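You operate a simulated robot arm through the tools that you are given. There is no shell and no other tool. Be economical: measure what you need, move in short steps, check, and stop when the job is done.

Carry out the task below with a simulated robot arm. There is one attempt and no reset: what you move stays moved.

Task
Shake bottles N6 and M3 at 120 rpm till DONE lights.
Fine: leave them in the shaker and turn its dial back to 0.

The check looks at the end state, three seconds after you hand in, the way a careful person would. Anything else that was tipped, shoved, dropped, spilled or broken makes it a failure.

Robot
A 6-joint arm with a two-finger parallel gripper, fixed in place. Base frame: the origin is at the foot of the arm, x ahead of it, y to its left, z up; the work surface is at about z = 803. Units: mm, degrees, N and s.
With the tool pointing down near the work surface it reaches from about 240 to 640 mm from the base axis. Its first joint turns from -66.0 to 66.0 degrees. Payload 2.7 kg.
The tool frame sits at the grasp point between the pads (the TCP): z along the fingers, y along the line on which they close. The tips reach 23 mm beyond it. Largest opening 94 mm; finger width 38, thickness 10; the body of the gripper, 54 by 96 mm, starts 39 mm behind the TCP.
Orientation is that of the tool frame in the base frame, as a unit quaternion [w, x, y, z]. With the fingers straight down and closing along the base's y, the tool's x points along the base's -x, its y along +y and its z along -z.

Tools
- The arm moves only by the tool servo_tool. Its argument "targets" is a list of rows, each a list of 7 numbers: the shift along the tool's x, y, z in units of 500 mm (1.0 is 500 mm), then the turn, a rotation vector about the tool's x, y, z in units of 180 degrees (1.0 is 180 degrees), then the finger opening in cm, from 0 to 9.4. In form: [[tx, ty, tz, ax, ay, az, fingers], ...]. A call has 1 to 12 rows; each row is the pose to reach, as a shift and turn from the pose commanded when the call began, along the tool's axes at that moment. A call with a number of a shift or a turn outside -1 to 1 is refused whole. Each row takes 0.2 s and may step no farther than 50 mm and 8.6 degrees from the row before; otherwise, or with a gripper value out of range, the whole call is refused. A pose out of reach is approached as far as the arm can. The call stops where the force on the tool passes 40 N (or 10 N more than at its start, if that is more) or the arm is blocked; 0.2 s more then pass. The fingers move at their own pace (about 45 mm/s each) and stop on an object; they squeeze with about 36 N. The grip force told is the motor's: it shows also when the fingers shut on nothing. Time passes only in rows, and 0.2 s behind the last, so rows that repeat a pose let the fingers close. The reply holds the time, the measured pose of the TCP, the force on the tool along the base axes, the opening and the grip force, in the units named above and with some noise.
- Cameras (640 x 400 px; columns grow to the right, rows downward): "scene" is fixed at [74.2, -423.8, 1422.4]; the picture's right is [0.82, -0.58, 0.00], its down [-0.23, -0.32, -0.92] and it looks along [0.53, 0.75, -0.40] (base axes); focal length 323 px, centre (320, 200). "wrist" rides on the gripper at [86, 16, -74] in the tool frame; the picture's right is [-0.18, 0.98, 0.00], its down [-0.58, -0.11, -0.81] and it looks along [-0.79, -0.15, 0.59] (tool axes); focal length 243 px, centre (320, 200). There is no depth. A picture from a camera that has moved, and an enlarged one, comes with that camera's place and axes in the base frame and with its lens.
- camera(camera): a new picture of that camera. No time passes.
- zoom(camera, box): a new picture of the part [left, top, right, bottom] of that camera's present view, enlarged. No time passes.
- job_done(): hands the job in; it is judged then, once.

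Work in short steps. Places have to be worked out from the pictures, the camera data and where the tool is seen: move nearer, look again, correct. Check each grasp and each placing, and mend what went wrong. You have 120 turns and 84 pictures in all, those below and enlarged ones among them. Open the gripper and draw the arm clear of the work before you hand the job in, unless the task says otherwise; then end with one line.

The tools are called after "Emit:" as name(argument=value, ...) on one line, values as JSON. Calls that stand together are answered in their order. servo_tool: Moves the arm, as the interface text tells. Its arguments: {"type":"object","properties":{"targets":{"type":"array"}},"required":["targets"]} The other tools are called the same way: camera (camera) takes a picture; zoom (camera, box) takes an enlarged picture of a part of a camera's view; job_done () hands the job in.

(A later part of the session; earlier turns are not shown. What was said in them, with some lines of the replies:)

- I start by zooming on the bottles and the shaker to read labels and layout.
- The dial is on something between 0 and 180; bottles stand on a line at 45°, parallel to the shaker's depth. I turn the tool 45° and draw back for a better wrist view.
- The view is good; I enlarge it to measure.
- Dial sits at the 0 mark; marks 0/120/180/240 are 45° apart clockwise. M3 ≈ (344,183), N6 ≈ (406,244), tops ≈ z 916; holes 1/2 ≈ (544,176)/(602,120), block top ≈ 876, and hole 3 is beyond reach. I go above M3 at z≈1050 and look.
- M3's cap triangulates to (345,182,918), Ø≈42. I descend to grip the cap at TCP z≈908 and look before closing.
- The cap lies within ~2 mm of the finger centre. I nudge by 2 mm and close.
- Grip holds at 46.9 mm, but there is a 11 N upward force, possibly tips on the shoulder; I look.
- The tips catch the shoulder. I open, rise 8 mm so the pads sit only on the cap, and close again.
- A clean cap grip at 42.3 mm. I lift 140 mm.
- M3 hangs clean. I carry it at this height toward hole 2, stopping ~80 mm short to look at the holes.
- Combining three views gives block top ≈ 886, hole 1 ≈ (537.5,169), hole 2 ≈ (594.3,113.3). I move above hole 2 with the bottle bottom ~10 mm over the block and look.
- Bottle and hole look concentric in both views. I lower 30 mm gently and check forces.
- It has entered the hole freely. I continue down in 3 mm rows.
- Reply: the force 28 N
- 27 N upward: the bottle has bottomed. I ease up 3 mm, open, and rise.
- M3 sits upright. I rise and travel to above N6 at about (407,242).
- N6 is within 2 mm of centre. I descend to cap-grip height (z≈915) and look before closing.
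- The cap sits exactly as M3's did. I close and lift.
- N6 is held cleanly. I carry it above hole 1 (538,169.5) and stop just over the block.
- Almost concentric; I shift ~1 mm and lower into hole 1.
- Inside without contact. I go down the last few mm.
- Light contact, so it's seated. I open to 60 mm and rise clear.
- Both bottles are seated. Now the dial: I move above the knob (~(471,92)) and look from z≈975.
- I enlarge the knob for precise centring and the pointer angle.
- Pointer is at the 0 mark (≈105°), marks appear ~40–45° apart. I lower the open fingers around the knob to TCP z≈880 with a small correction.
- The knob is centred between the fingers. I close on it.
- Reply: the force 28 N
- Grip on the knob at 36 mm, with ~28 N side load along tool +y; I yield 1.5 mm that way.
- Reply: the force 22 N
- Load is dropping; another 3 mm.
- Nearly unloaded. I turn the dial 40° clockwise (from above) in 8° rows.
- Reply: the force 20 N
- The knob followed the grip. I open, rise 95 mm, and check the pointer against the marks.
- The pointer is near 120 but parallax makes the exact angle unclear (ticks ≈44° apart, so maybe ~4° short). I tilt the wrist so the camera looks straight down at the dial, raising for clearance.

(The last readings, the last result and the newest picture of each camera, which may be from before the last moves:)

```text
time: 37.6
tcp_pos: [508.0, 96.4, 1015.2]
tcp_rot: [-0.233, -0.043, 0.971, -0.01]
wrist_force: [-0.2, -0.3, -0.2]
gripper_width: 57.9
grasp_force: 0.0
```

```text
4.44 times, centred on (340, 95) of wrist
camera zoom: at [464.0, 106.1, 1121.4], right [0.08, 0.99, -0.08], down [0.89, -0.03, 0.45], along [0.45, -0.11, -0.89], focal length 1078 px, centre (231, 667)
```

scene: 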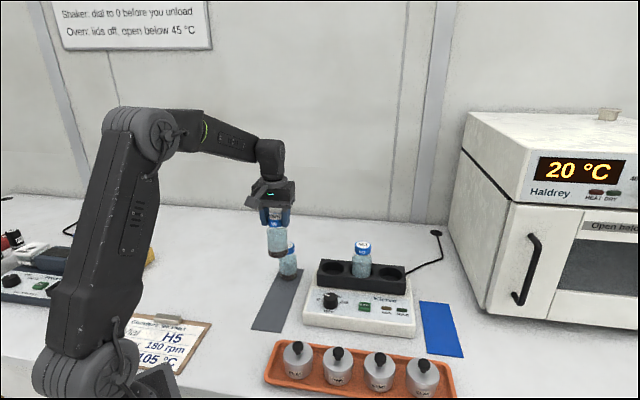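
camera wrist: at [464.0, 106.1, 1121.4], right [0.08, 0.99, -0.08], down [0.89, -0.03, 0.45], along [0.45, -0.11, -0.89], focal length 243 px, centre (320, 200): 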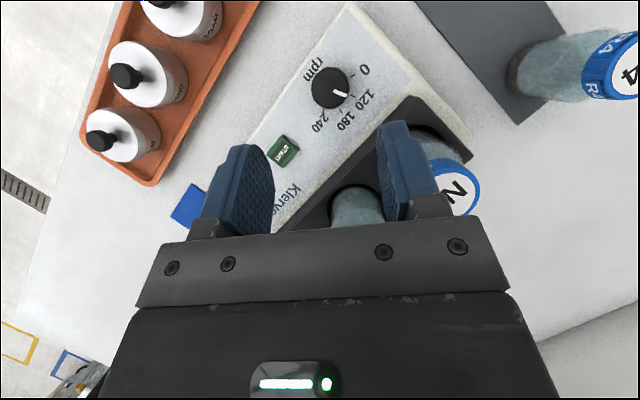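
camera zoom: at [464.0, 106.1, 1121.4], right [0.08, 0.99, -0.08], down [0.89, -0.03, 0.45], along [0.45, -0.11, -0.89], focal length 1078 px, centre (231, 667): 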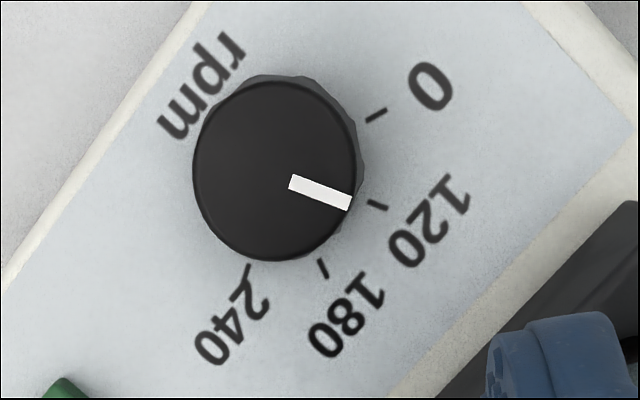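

The overhead view shows the pointer close to the 120 tick, perhaps ~4° short. I zoom more.

Emit:
zoom(camera="wrist", box=[330, 70, 390, 112])

```text
9.52 times, centred on (360, 91) of wrist
camera zoom: at [464.0, 106.1, 1121.4], right [0.08, 0.99, -0.08], down [0.89, -0.03, 0.45], along [0.45, -0.11, -0.89], focal length 2311 px, centre (-61, 1238)
```

zoom: 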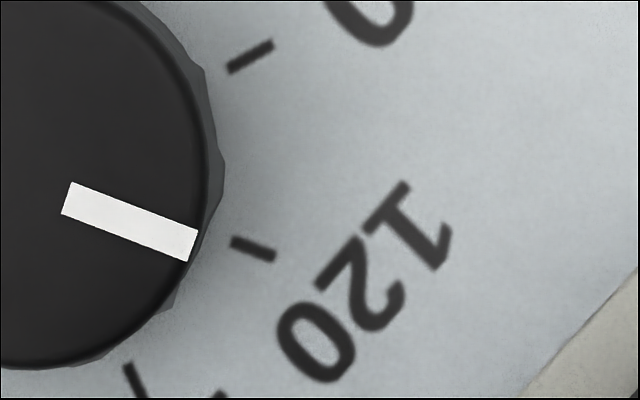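

Pointer and 120 tick are parallel within ~2°: dial is at 120. Now I untilt the wrist and close the fingers for pressing START (≈(535,35), top ≈855).

Emit:
servo_tool(targets=[[0, 0, 0, 0, -0.04, 0, 3], [0, 0, 0, 0, -0.08, 0, 1], [0, 0, 0, 0, -0.12, 0, 0], [0, 0, 0, 0, -0.15, 0, 0], [0, 0, 0, 0, -0.15, 0, 0]])

```text
time: 38.8
tcp_pos: [509.4, 96.0, 1014.2]
tcp_rot: [0.002, -0.044, 0.999, 0.0]
wrist_force: [-0.1, -0.6, 0.4]
gripper_width: 0.0
grasp_force: 35.8
```

I move over START at z≈935, turning back to 45°, then look.

Emit:
servo_tool(targets=[[-0.008, -0.025, 0.0, 0, 0, -0.0444, 0], [-0.016, -0.05, 0.0, 0, 0, -0.0889, 0], [-0.024, -0.075, 0.03, 0, 0, -0.1333, 0], [-0.032, -0.1, 0.07, 0, 0, -0.1778, 0], [-0.04, -0.126, 0.12, 0, 0, -0.2222, 0], [-0.04, -0.126, 0.158, 0, 0, -0.2222, 0], [-0.04, -0.126, 0.158, 0, 0, -0.2222, 0]])

Emit:
camera(camera="wrist")

Emit:
zoom(camera="scene", box=[310, 240, 420, 340])

```text
time: 40.4
tcp_pos: [534.0, 34.2, 936.5]
tcp_rot: [0.0, -0.383, 0.924, 0.0]
wrist_force: [0.1, -0.1, 0.4]
gripper_width: 0.0
grasp_force: 36.3
```

```text
40 pictures are left
camera wrist: at [461.7, -17.1, 1010.8], right [-0.57, 0.82, 0.0], down [0.49, 0.33, 0.81], along [0.67, 0.46, -0.59], focal length 243 px, centre (320, 200)
```

wrist: 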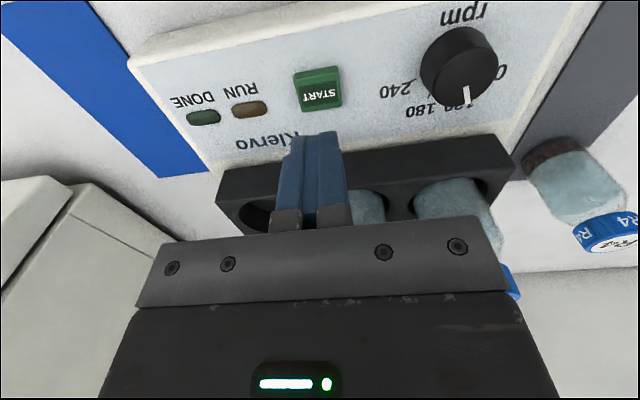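

```text
4.00 times, centred on (365, 290) of scene
camera zoom: at [74.2, -423.8, 1422.4], right [0.82, -0.58, 0.0], down [-0.23, -0.32, -0.92], along [0.53, 0.75, -0.4], focal length 1291 px, centre (140, -160)
```

zoom: 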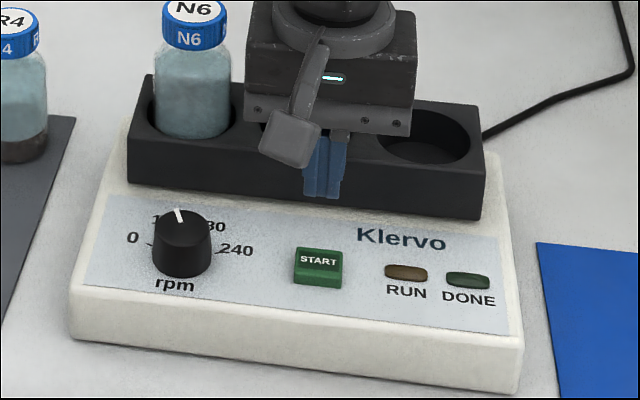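

START is right under the fingertips. I descend and press gently until force builds.

Emit:
servo_tool(targets=[[0, 0, 0.05, 0, 0, 0, 0], [0, 0, 0.09, 0, 0, 0, 0], [0, 0, 0.108, 0, 0, 0, 0], [0, 0, 0.114, 0, 0, 0, 0], [0, 0, 0.12, 0, 0, 0, 0], [0, 0, 0.124, 0, 0, 0, 0]])

Emit:
zoom(camera="scene", box=[310, 240, 420, 340])

```text
time: 41.8
tcp_pos: [533.4, 33.4, 875.3]
tcp_rot: [0.001, -0.383, 0.924, 0.001]
wrist_force: [-0.2, 0.9, 1.4]
gripper_width: 0.0
grasp_force: 35.6
```

```text
4.00 times, centred on (365, 290) of scene
camera zoom: at [74.1, -423.8, 1422.4], right [0.82, -0.58, 0.0], down [-0.23, -0.32, -0.92], along [0.53, 0.75, -0.4], focal length 1291 px, centre (140, -160)
```

zoom: 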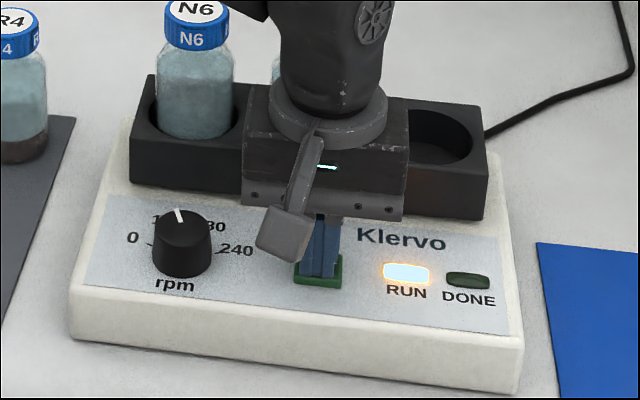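

RUN is lit. I lift off to z≈985 and wait.

Emit:
servo_tool(targets=[[0, 0, -0.06, 0, 0, 0, 0], [0, 0, -0.14, 0, 0, 0, 0], [0, 0, -0.22, 0, 0, 0, 0], [0, 0, -0.22, 0, 0, 0, 3], [0, 0, -0.22, 0, 0, 0, 5.8], [0, 0, -0.22, 0, 0, 0, 5.8], [0, 0, -0.22, 0, 0, 0, 5.8], [0, 0, -0.22, 0, 0, 0, 5.8], [0, 0, -0.22, 0, 0, 0, 5.8], [0, 0, -0.22, 0, 0, 0, 5.8], [0, 0, -0.22, 0, 0, 0, 5.8], [0, 0, -0.22, 0, 0, 0, 5.8]])

Emit:
zoom(camera="scene", box=[290, 220, 430, 340])

```text
time: 44.4
tcp_pos: [535.7, 35.3, 983.4]
tcp_rot: [0.001, -0.383, 0.924, 0.0]
wrist_force: [0.9, -0.8, 0.9]
gripper_width: 58.1
grasp_force: 0.0
```

```text
3.33 times, centred on (360, 280) of scene
camera zoom: at [74.2, -423.8, 1422.4], right [0.82, -0.58, 0.0], down [-0.23, -0.32, -0.92], along [0.53, 0.75, -0.4], focal length 1076 px, centre (187, -67)
```

zoom: 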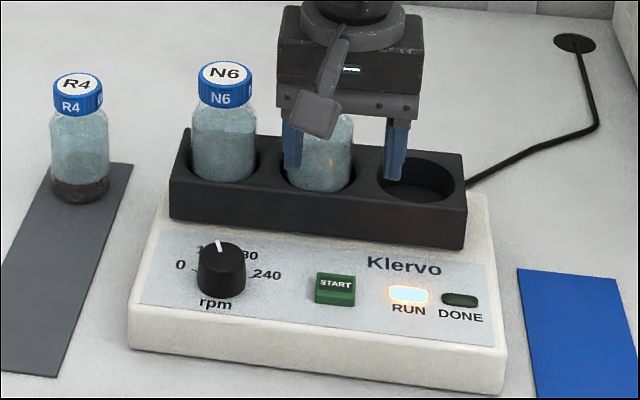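

Running. While it runs I move above the knob with the turned (5°) yaw.

Emit:
servo_tool(targets=[[0.0024, 0.035, 0, 0, 0, 0.0444, 5.8], [0.005, 0.069, 0, 0, 0, 0.0889, 5.8], [0.007, 0.104, 0, 0, 0, 0.1333, 5.8], [0.01, 0.139, 0, 0, 0, 0.1778, 5.8], [0.012, 0.173, 0, 0, 0, 0.2222, 5.8], [0.012, 0.173, 0, 0, 0, 0.2222, 5.8], [0.012, 0.173, 0, 0, 0, 0.2222, 5.8], [0.012, 0.173, 0, 0, 0, 0.2222, 5.8], [0.012, 0.173, 0, 0, 0, 0.2222, 5.8], [0.012, 0.173, 0, 0, 0, 0.2222, 5.8], [0.012, 0.173, 0, 0, 0, 0.2222, 5.8], [0.012, 0.173, 0, 0, 0, 0.2222, 5.8]])

Emit:
zoom(camera="scene", box=[290, 220, 430, 340])

Emit:
zoom(camera="wrist", box=[260, 10, 390, 130])

```text
time: 47.0
tcp_pos: [470.5, 91.6, 983.6]
tcp_rot: [-0.001, -0.044, 0.999, 0.0]
wrist_force: [0.5, 0.1, -0.2]
gripper_width: 58.1
grasp_force: 0.1
```

```text
3.33 times, centred on (360, 280) of scene
camera zoom: at [74.2, -423.8, 1422.4], right [0.82, -0.58, 0.0], down [-0.23, -0.32, -0.92], along [0.53, 0.75, -0.4], focal length 1076 px, centre (187, -67)
```

zoom: 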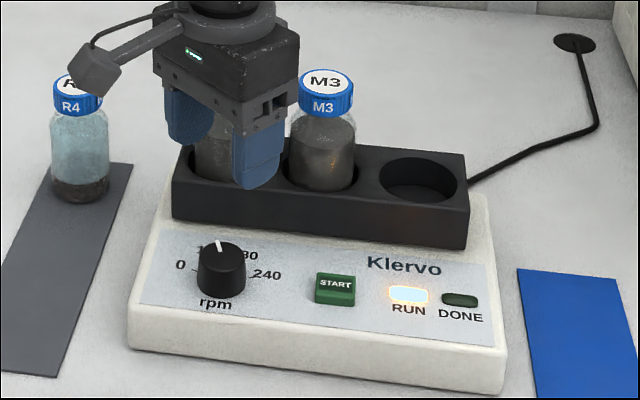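

```text
3.33 times, centred on (325, 70) of wrist
camera zoom: at [383.1, 99.0, 1058.8], right [0.1, 1.0, 0.0], down [0.59, -0.06, 0.81], along [0.8, -0.08, -0.59], focal length 809 px, centre (303, 633)
```

zoom: 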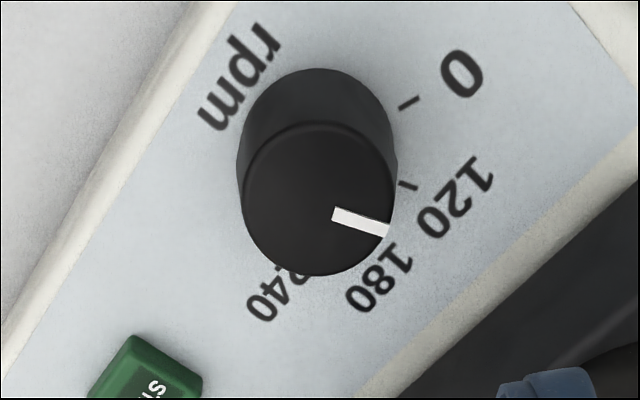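

Contents are mixing; I wait.

Emit:
servo_tool(targets=[[0, 0, 0, 0, 0, 0, 5.8], [0, 0, 0, 0, 0, 0, 5.8], [0, 0, 0, 0, 0, 0, 5.8], [0, 0, 0, 0, 0, 0, 5.8], [0, 0, 0, 0, 0, 0, 5.8], [0, 0, 0, 0, 0, 0, 5.8], [0, 0, 0, 0, 0, 0, 5.8], [0, 0, 0, 0, 0, 0, 5.8], [0, 0, 0, 0, 0, 0, 5.8], [0, 0, 0, 0, 0, 0, 5.8], [0, 0, 0, 0, 0, 0, 5.8], [0, 0, 0, 0, 0, 0, 5.8]])

Emit:
servo_tool(targets=[[0, 0, 0, 0, 0, 0, 5.8], [0, 0, 0, 0, 0, 0, 5.8], [0, 0, 0, 0, 0, 0, 5.8], [0, 0, 0, 0, 0, 0, 5.8], [0, 0, 0, 0, 0, 0, 5.8], [0, 0, 0, 0, 0, 0, 5.8], [0, 0, 0, 0, 0, 0, 5.8], [0, 0, 0, 0, 0, 0, 5.8], [0, 0, 0, 0, 0, 0, 5.8], [0, 0, 0, 0, 0, 0, 5.8], [0, 0, 0, 0, 0, 0, 5.8], [0, 0, 0, 0, 0, 0, 5.8]])

Emit:
zoom(camera="scene", box=[290, 220, 430, 340])

```text
time: 49.6
tcp_pos: [471.1, 91.8, 983.5]
tcp_rot: [0.0, -0.044, 0.999, 0.0]
wrist_force: [0.1, 0.2, 0.2]
gripper_width: 58.2
grasp_force: 0.1
```

```text
time: 52.2
tcp_pos: [471.3, 92.5, 984.2]
tcp_rot: [0.0, -0.044, 0.999, 0.0]
wrist_force: [0.2, 0.6, -0.3]
gripper_width: 57.8
grasp_force: 0.1
```

```text
3.33 times, centred on (360, 280) of scene
camera zoom: at [74.2, -423.8, 1422.4], right [0.82, -0.58, 0.0], down [-0.23, -0.32, -0.92], along [0.53, 0.75, -0.4], focal length 1076 px, centre (187, -67)
```

zoom: 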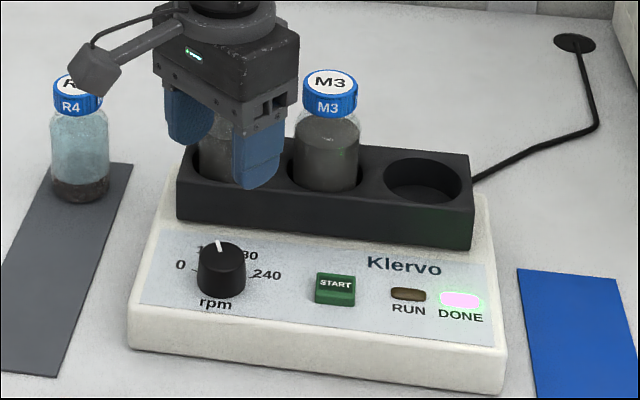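

DONE is lit. Now I lower around the knob again and grip it.

Emit:
servo_tool(targets=[[0, 0.005, 0.06, 0, 0, 0, 5.8], [0, 0.005, 0.12, 0, 0, 0, 5.8], [0, 0.005, 0.17, 0, 0, 0, 5.8], [0, 0.005, 0.2, 0, 0, 0, 5.8], [0, 0.005, 0.206, 0, 0, 0, 5.8], [0, 0.005, 0.206, 0, 0, 0, 5.8]])

Emit:
camera(camera="wrist")

```text
time: 53.6
tcp_pos: [468.2, 92.8, 882.1]
tcp_rot: [0.0, -0.043, 0.999, 0.0]
wrist_force: [-0.5, 0.9, -0.5]
gripper_width: 57.9
grasp_force: 0.0
```

```text
33 pictures are left
camera wrist: at [381.2, 100.5, 956.5], right [0.1, 1.0, 0.0], down [0.59, -0.06, 0.81], along [0.8, -0.08, -0.59], focal length 243 px, centre (320, 200)
```

wrist: 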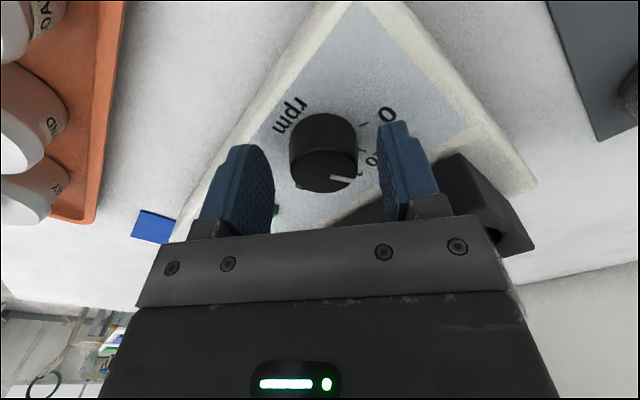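

Well centred; I close on the knob.

Emit:
servo_tool(targets=[[0, 0, 0, 0, 0, 0, 4.5], [0, 0, 0, 0, 0, 0, 3.0], [0, 0, 0, 0, 0, 0, 2.5], [0, 0, 0, 0, 0, 0, 2.5], [0, 0, 0, 0, 0, 0, 2.5]])

```text
time: 54.8
tcp_pos: [468.6, 94.3, 881.2]
tcp_rot: [0.0, -0.044, 0.999, 0.001]
wrist_force: [-2.1, 13.8, -2.3]
gripper_width: 35.8
grasp_force: 44.9
```

Small side load (14 N). I turn the dial 41° counter-clockwise toward 0, yielding 1 mm.

Emit:
servo_tool(targets=[[0, 0.002, 0, 0, 0, -0.0444, 2.5], [0, 0.002, 0, 0, 0, -0.0889, 2.5], [0, 0.002, 0, 0, 0, -0.1333, 2.5], [0, 0.002, 0, 0, 0, -0.1778, 2.5], [0, 0.002, 0, 0, 0, -0.2222, 2.5], [0, 0.002, 0, 0, 0, -0.228, 2.5], [0, 0.002, 0, 0, 0, -0.228, 2.5]])

Emit:
camera(camera="wrist")

```text
time: 56.4
tcp_pos: [470.3, 91.6, 881.7]
tcp_rot: [0.002, -0.391, 0.92, -0.002]
wrist_force: [18.3, -31.5, -4.7]
gripper_width: 36.1
grasp_force: 45.1
```

```text
32 pictures are left
camera wrist: at [398.4, 38.9, 956.5], right [-0.58, 0.81, 0.0], down [0.48, 0.34, 0.81], along [0.66, 0.47, -0.59], focal length 243 px, centre (320, 200)
```

wrist: 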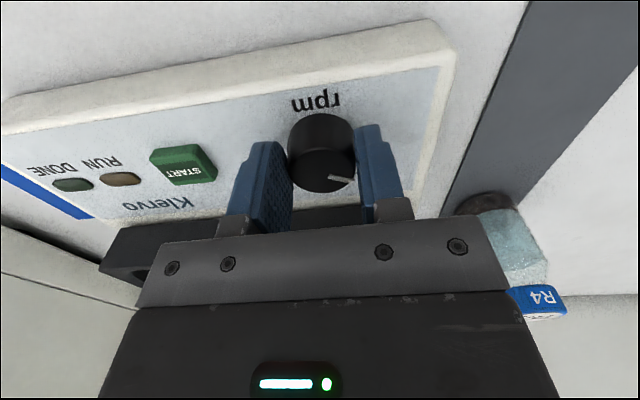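

DONE went dark, consistent with 0. I relax 1.5 mm, open, rise 95 mm and check.

Emit:
servo_tool(targets=[[0, -0.004, 0, 0, 0, 0, 2.5], [0, -0.004, 0, 0, 0, 0, 5.8], [0, -0.004, 0, 0, 0, 0, 5.8], [0, -0.004, 0, 0, 0, 0, 5.8], [0, -0.004, -0.08, 0, 0, 0, 5.8], [0, -0.004, -0.16, 0, 0, 0, 5.8], [0, -0.004, -0.19, 0, 0, 0, 5.8], [0, -0.004, -0.19, 0, 0, 0, 5.8]])

Emit:
zoom(camera="wrist", box=[260, 20, 390, 120])

Emit:
zoom(camera="scene", box=[290, 220, 430, 340])

```text
time: 58.2
tcp_pos: [469.8, 92.4, 975.4]
tcp_rot: [0.0, -0.392, 0.92, 0.0]
wrist_force: [0.3, -0.4, -0.2]
gripper_width: 58.3
grasp_force: 0.0
```

```text
4.00 times, centred on (325, 70) of wrist
camera zoom: at [398.3, 40.9, 1050.8], right [-0.58, 0.81, 0.0], down [0.48, 0.34, 0.81], along [0.66, 0.47, -0.59], focal length 970 px, centre (300, 720)
```

zoom: 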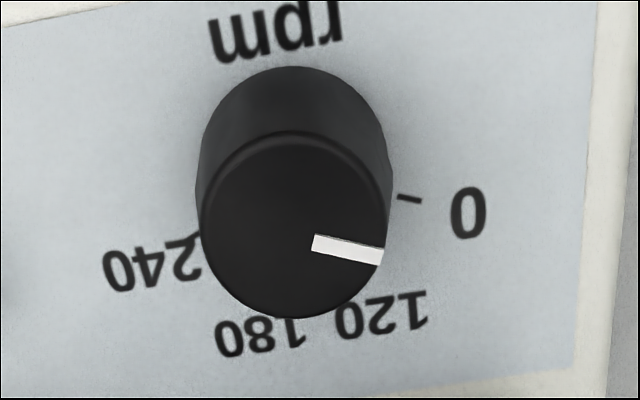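

```text
3.33 times, centred on (360, 280) of scene
camera zoom: at [74.1, -423.8, 1422.4], right [0.82, -0.58, 0.0], down [-0.23, -0.32, -0.92], along [0.53, 0.75, -0.4], focal length 1076 px, centre (187, -67)
```

zoom: 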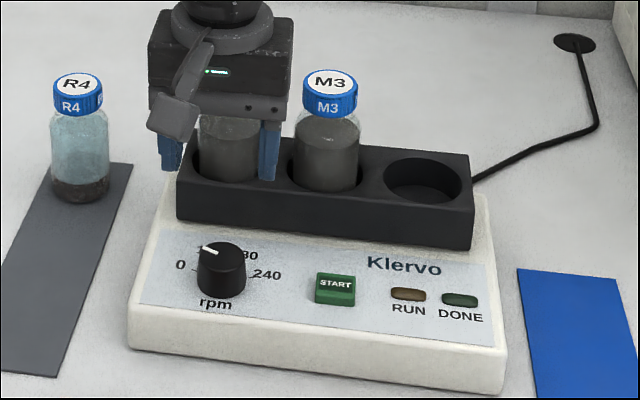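

Dial pointer is back on the 0 mark exactly as at the start. I raise and draw the arm clear.

Emit:
servo_tool(targets=[[0, 0, -0.08, 0, 0, 0, 5.8], [0, 0, -0.16, 0, 0, 0, 5.8], [0, 0, -0.24, 0, 0, 0, 5.8], [0.08, 0, -0.3, 0, 0, 0, 9.4], [0.16, 0, -0.34, 0, 0, 0, 9.4], [0.22, 0, -0.36, 0, 0, 0, 9.4], [0.22, 0, -0.36, 0, 0, 0, 9.4]])

Emit:
camera(camera="scene")

Emit:
zoom(camera="scene", box=[240, 220, 430, 350])

```text
time: 59.8
tcp_pos: [393.8, 13.5, 1155.9]
tcp_rot: [0.002, -0.392, 0.92, 0.001]
wrist_force: [0.1, 0.1, -0.1]
gripper_width: 93.7
grasp_force: 0.1
```

```text
29 pictures are left
```

scene: 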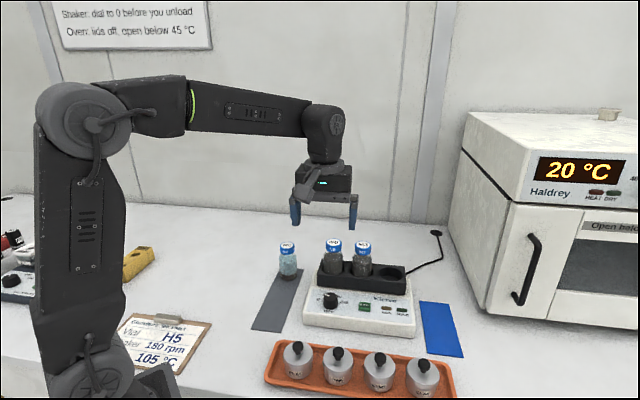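

```text
3.08 times, centred on (335, 285) of scene
camera zoom: at [74.1, -423.8, 1422.4], right [0.82, -0.58, 0.0], down [-0.23, -0.32, -0.92], along [0.53, 0.75, -0.4], focal length 993 px, centre (274, -62)
```

zoom: 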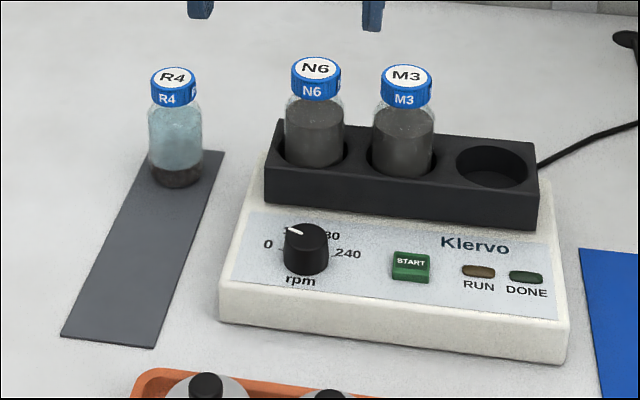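

Both bottles are mixed and stand upright in the shaker, the dial is at 0, and nothing else has moved. The arm is clear, so I hand in.

Emit:
job_done()

```text
The job is handed in.
```

I shook N6 and M3 at 120 rpm until DONE lit, left both in the shaker and turned its dial back to 0.
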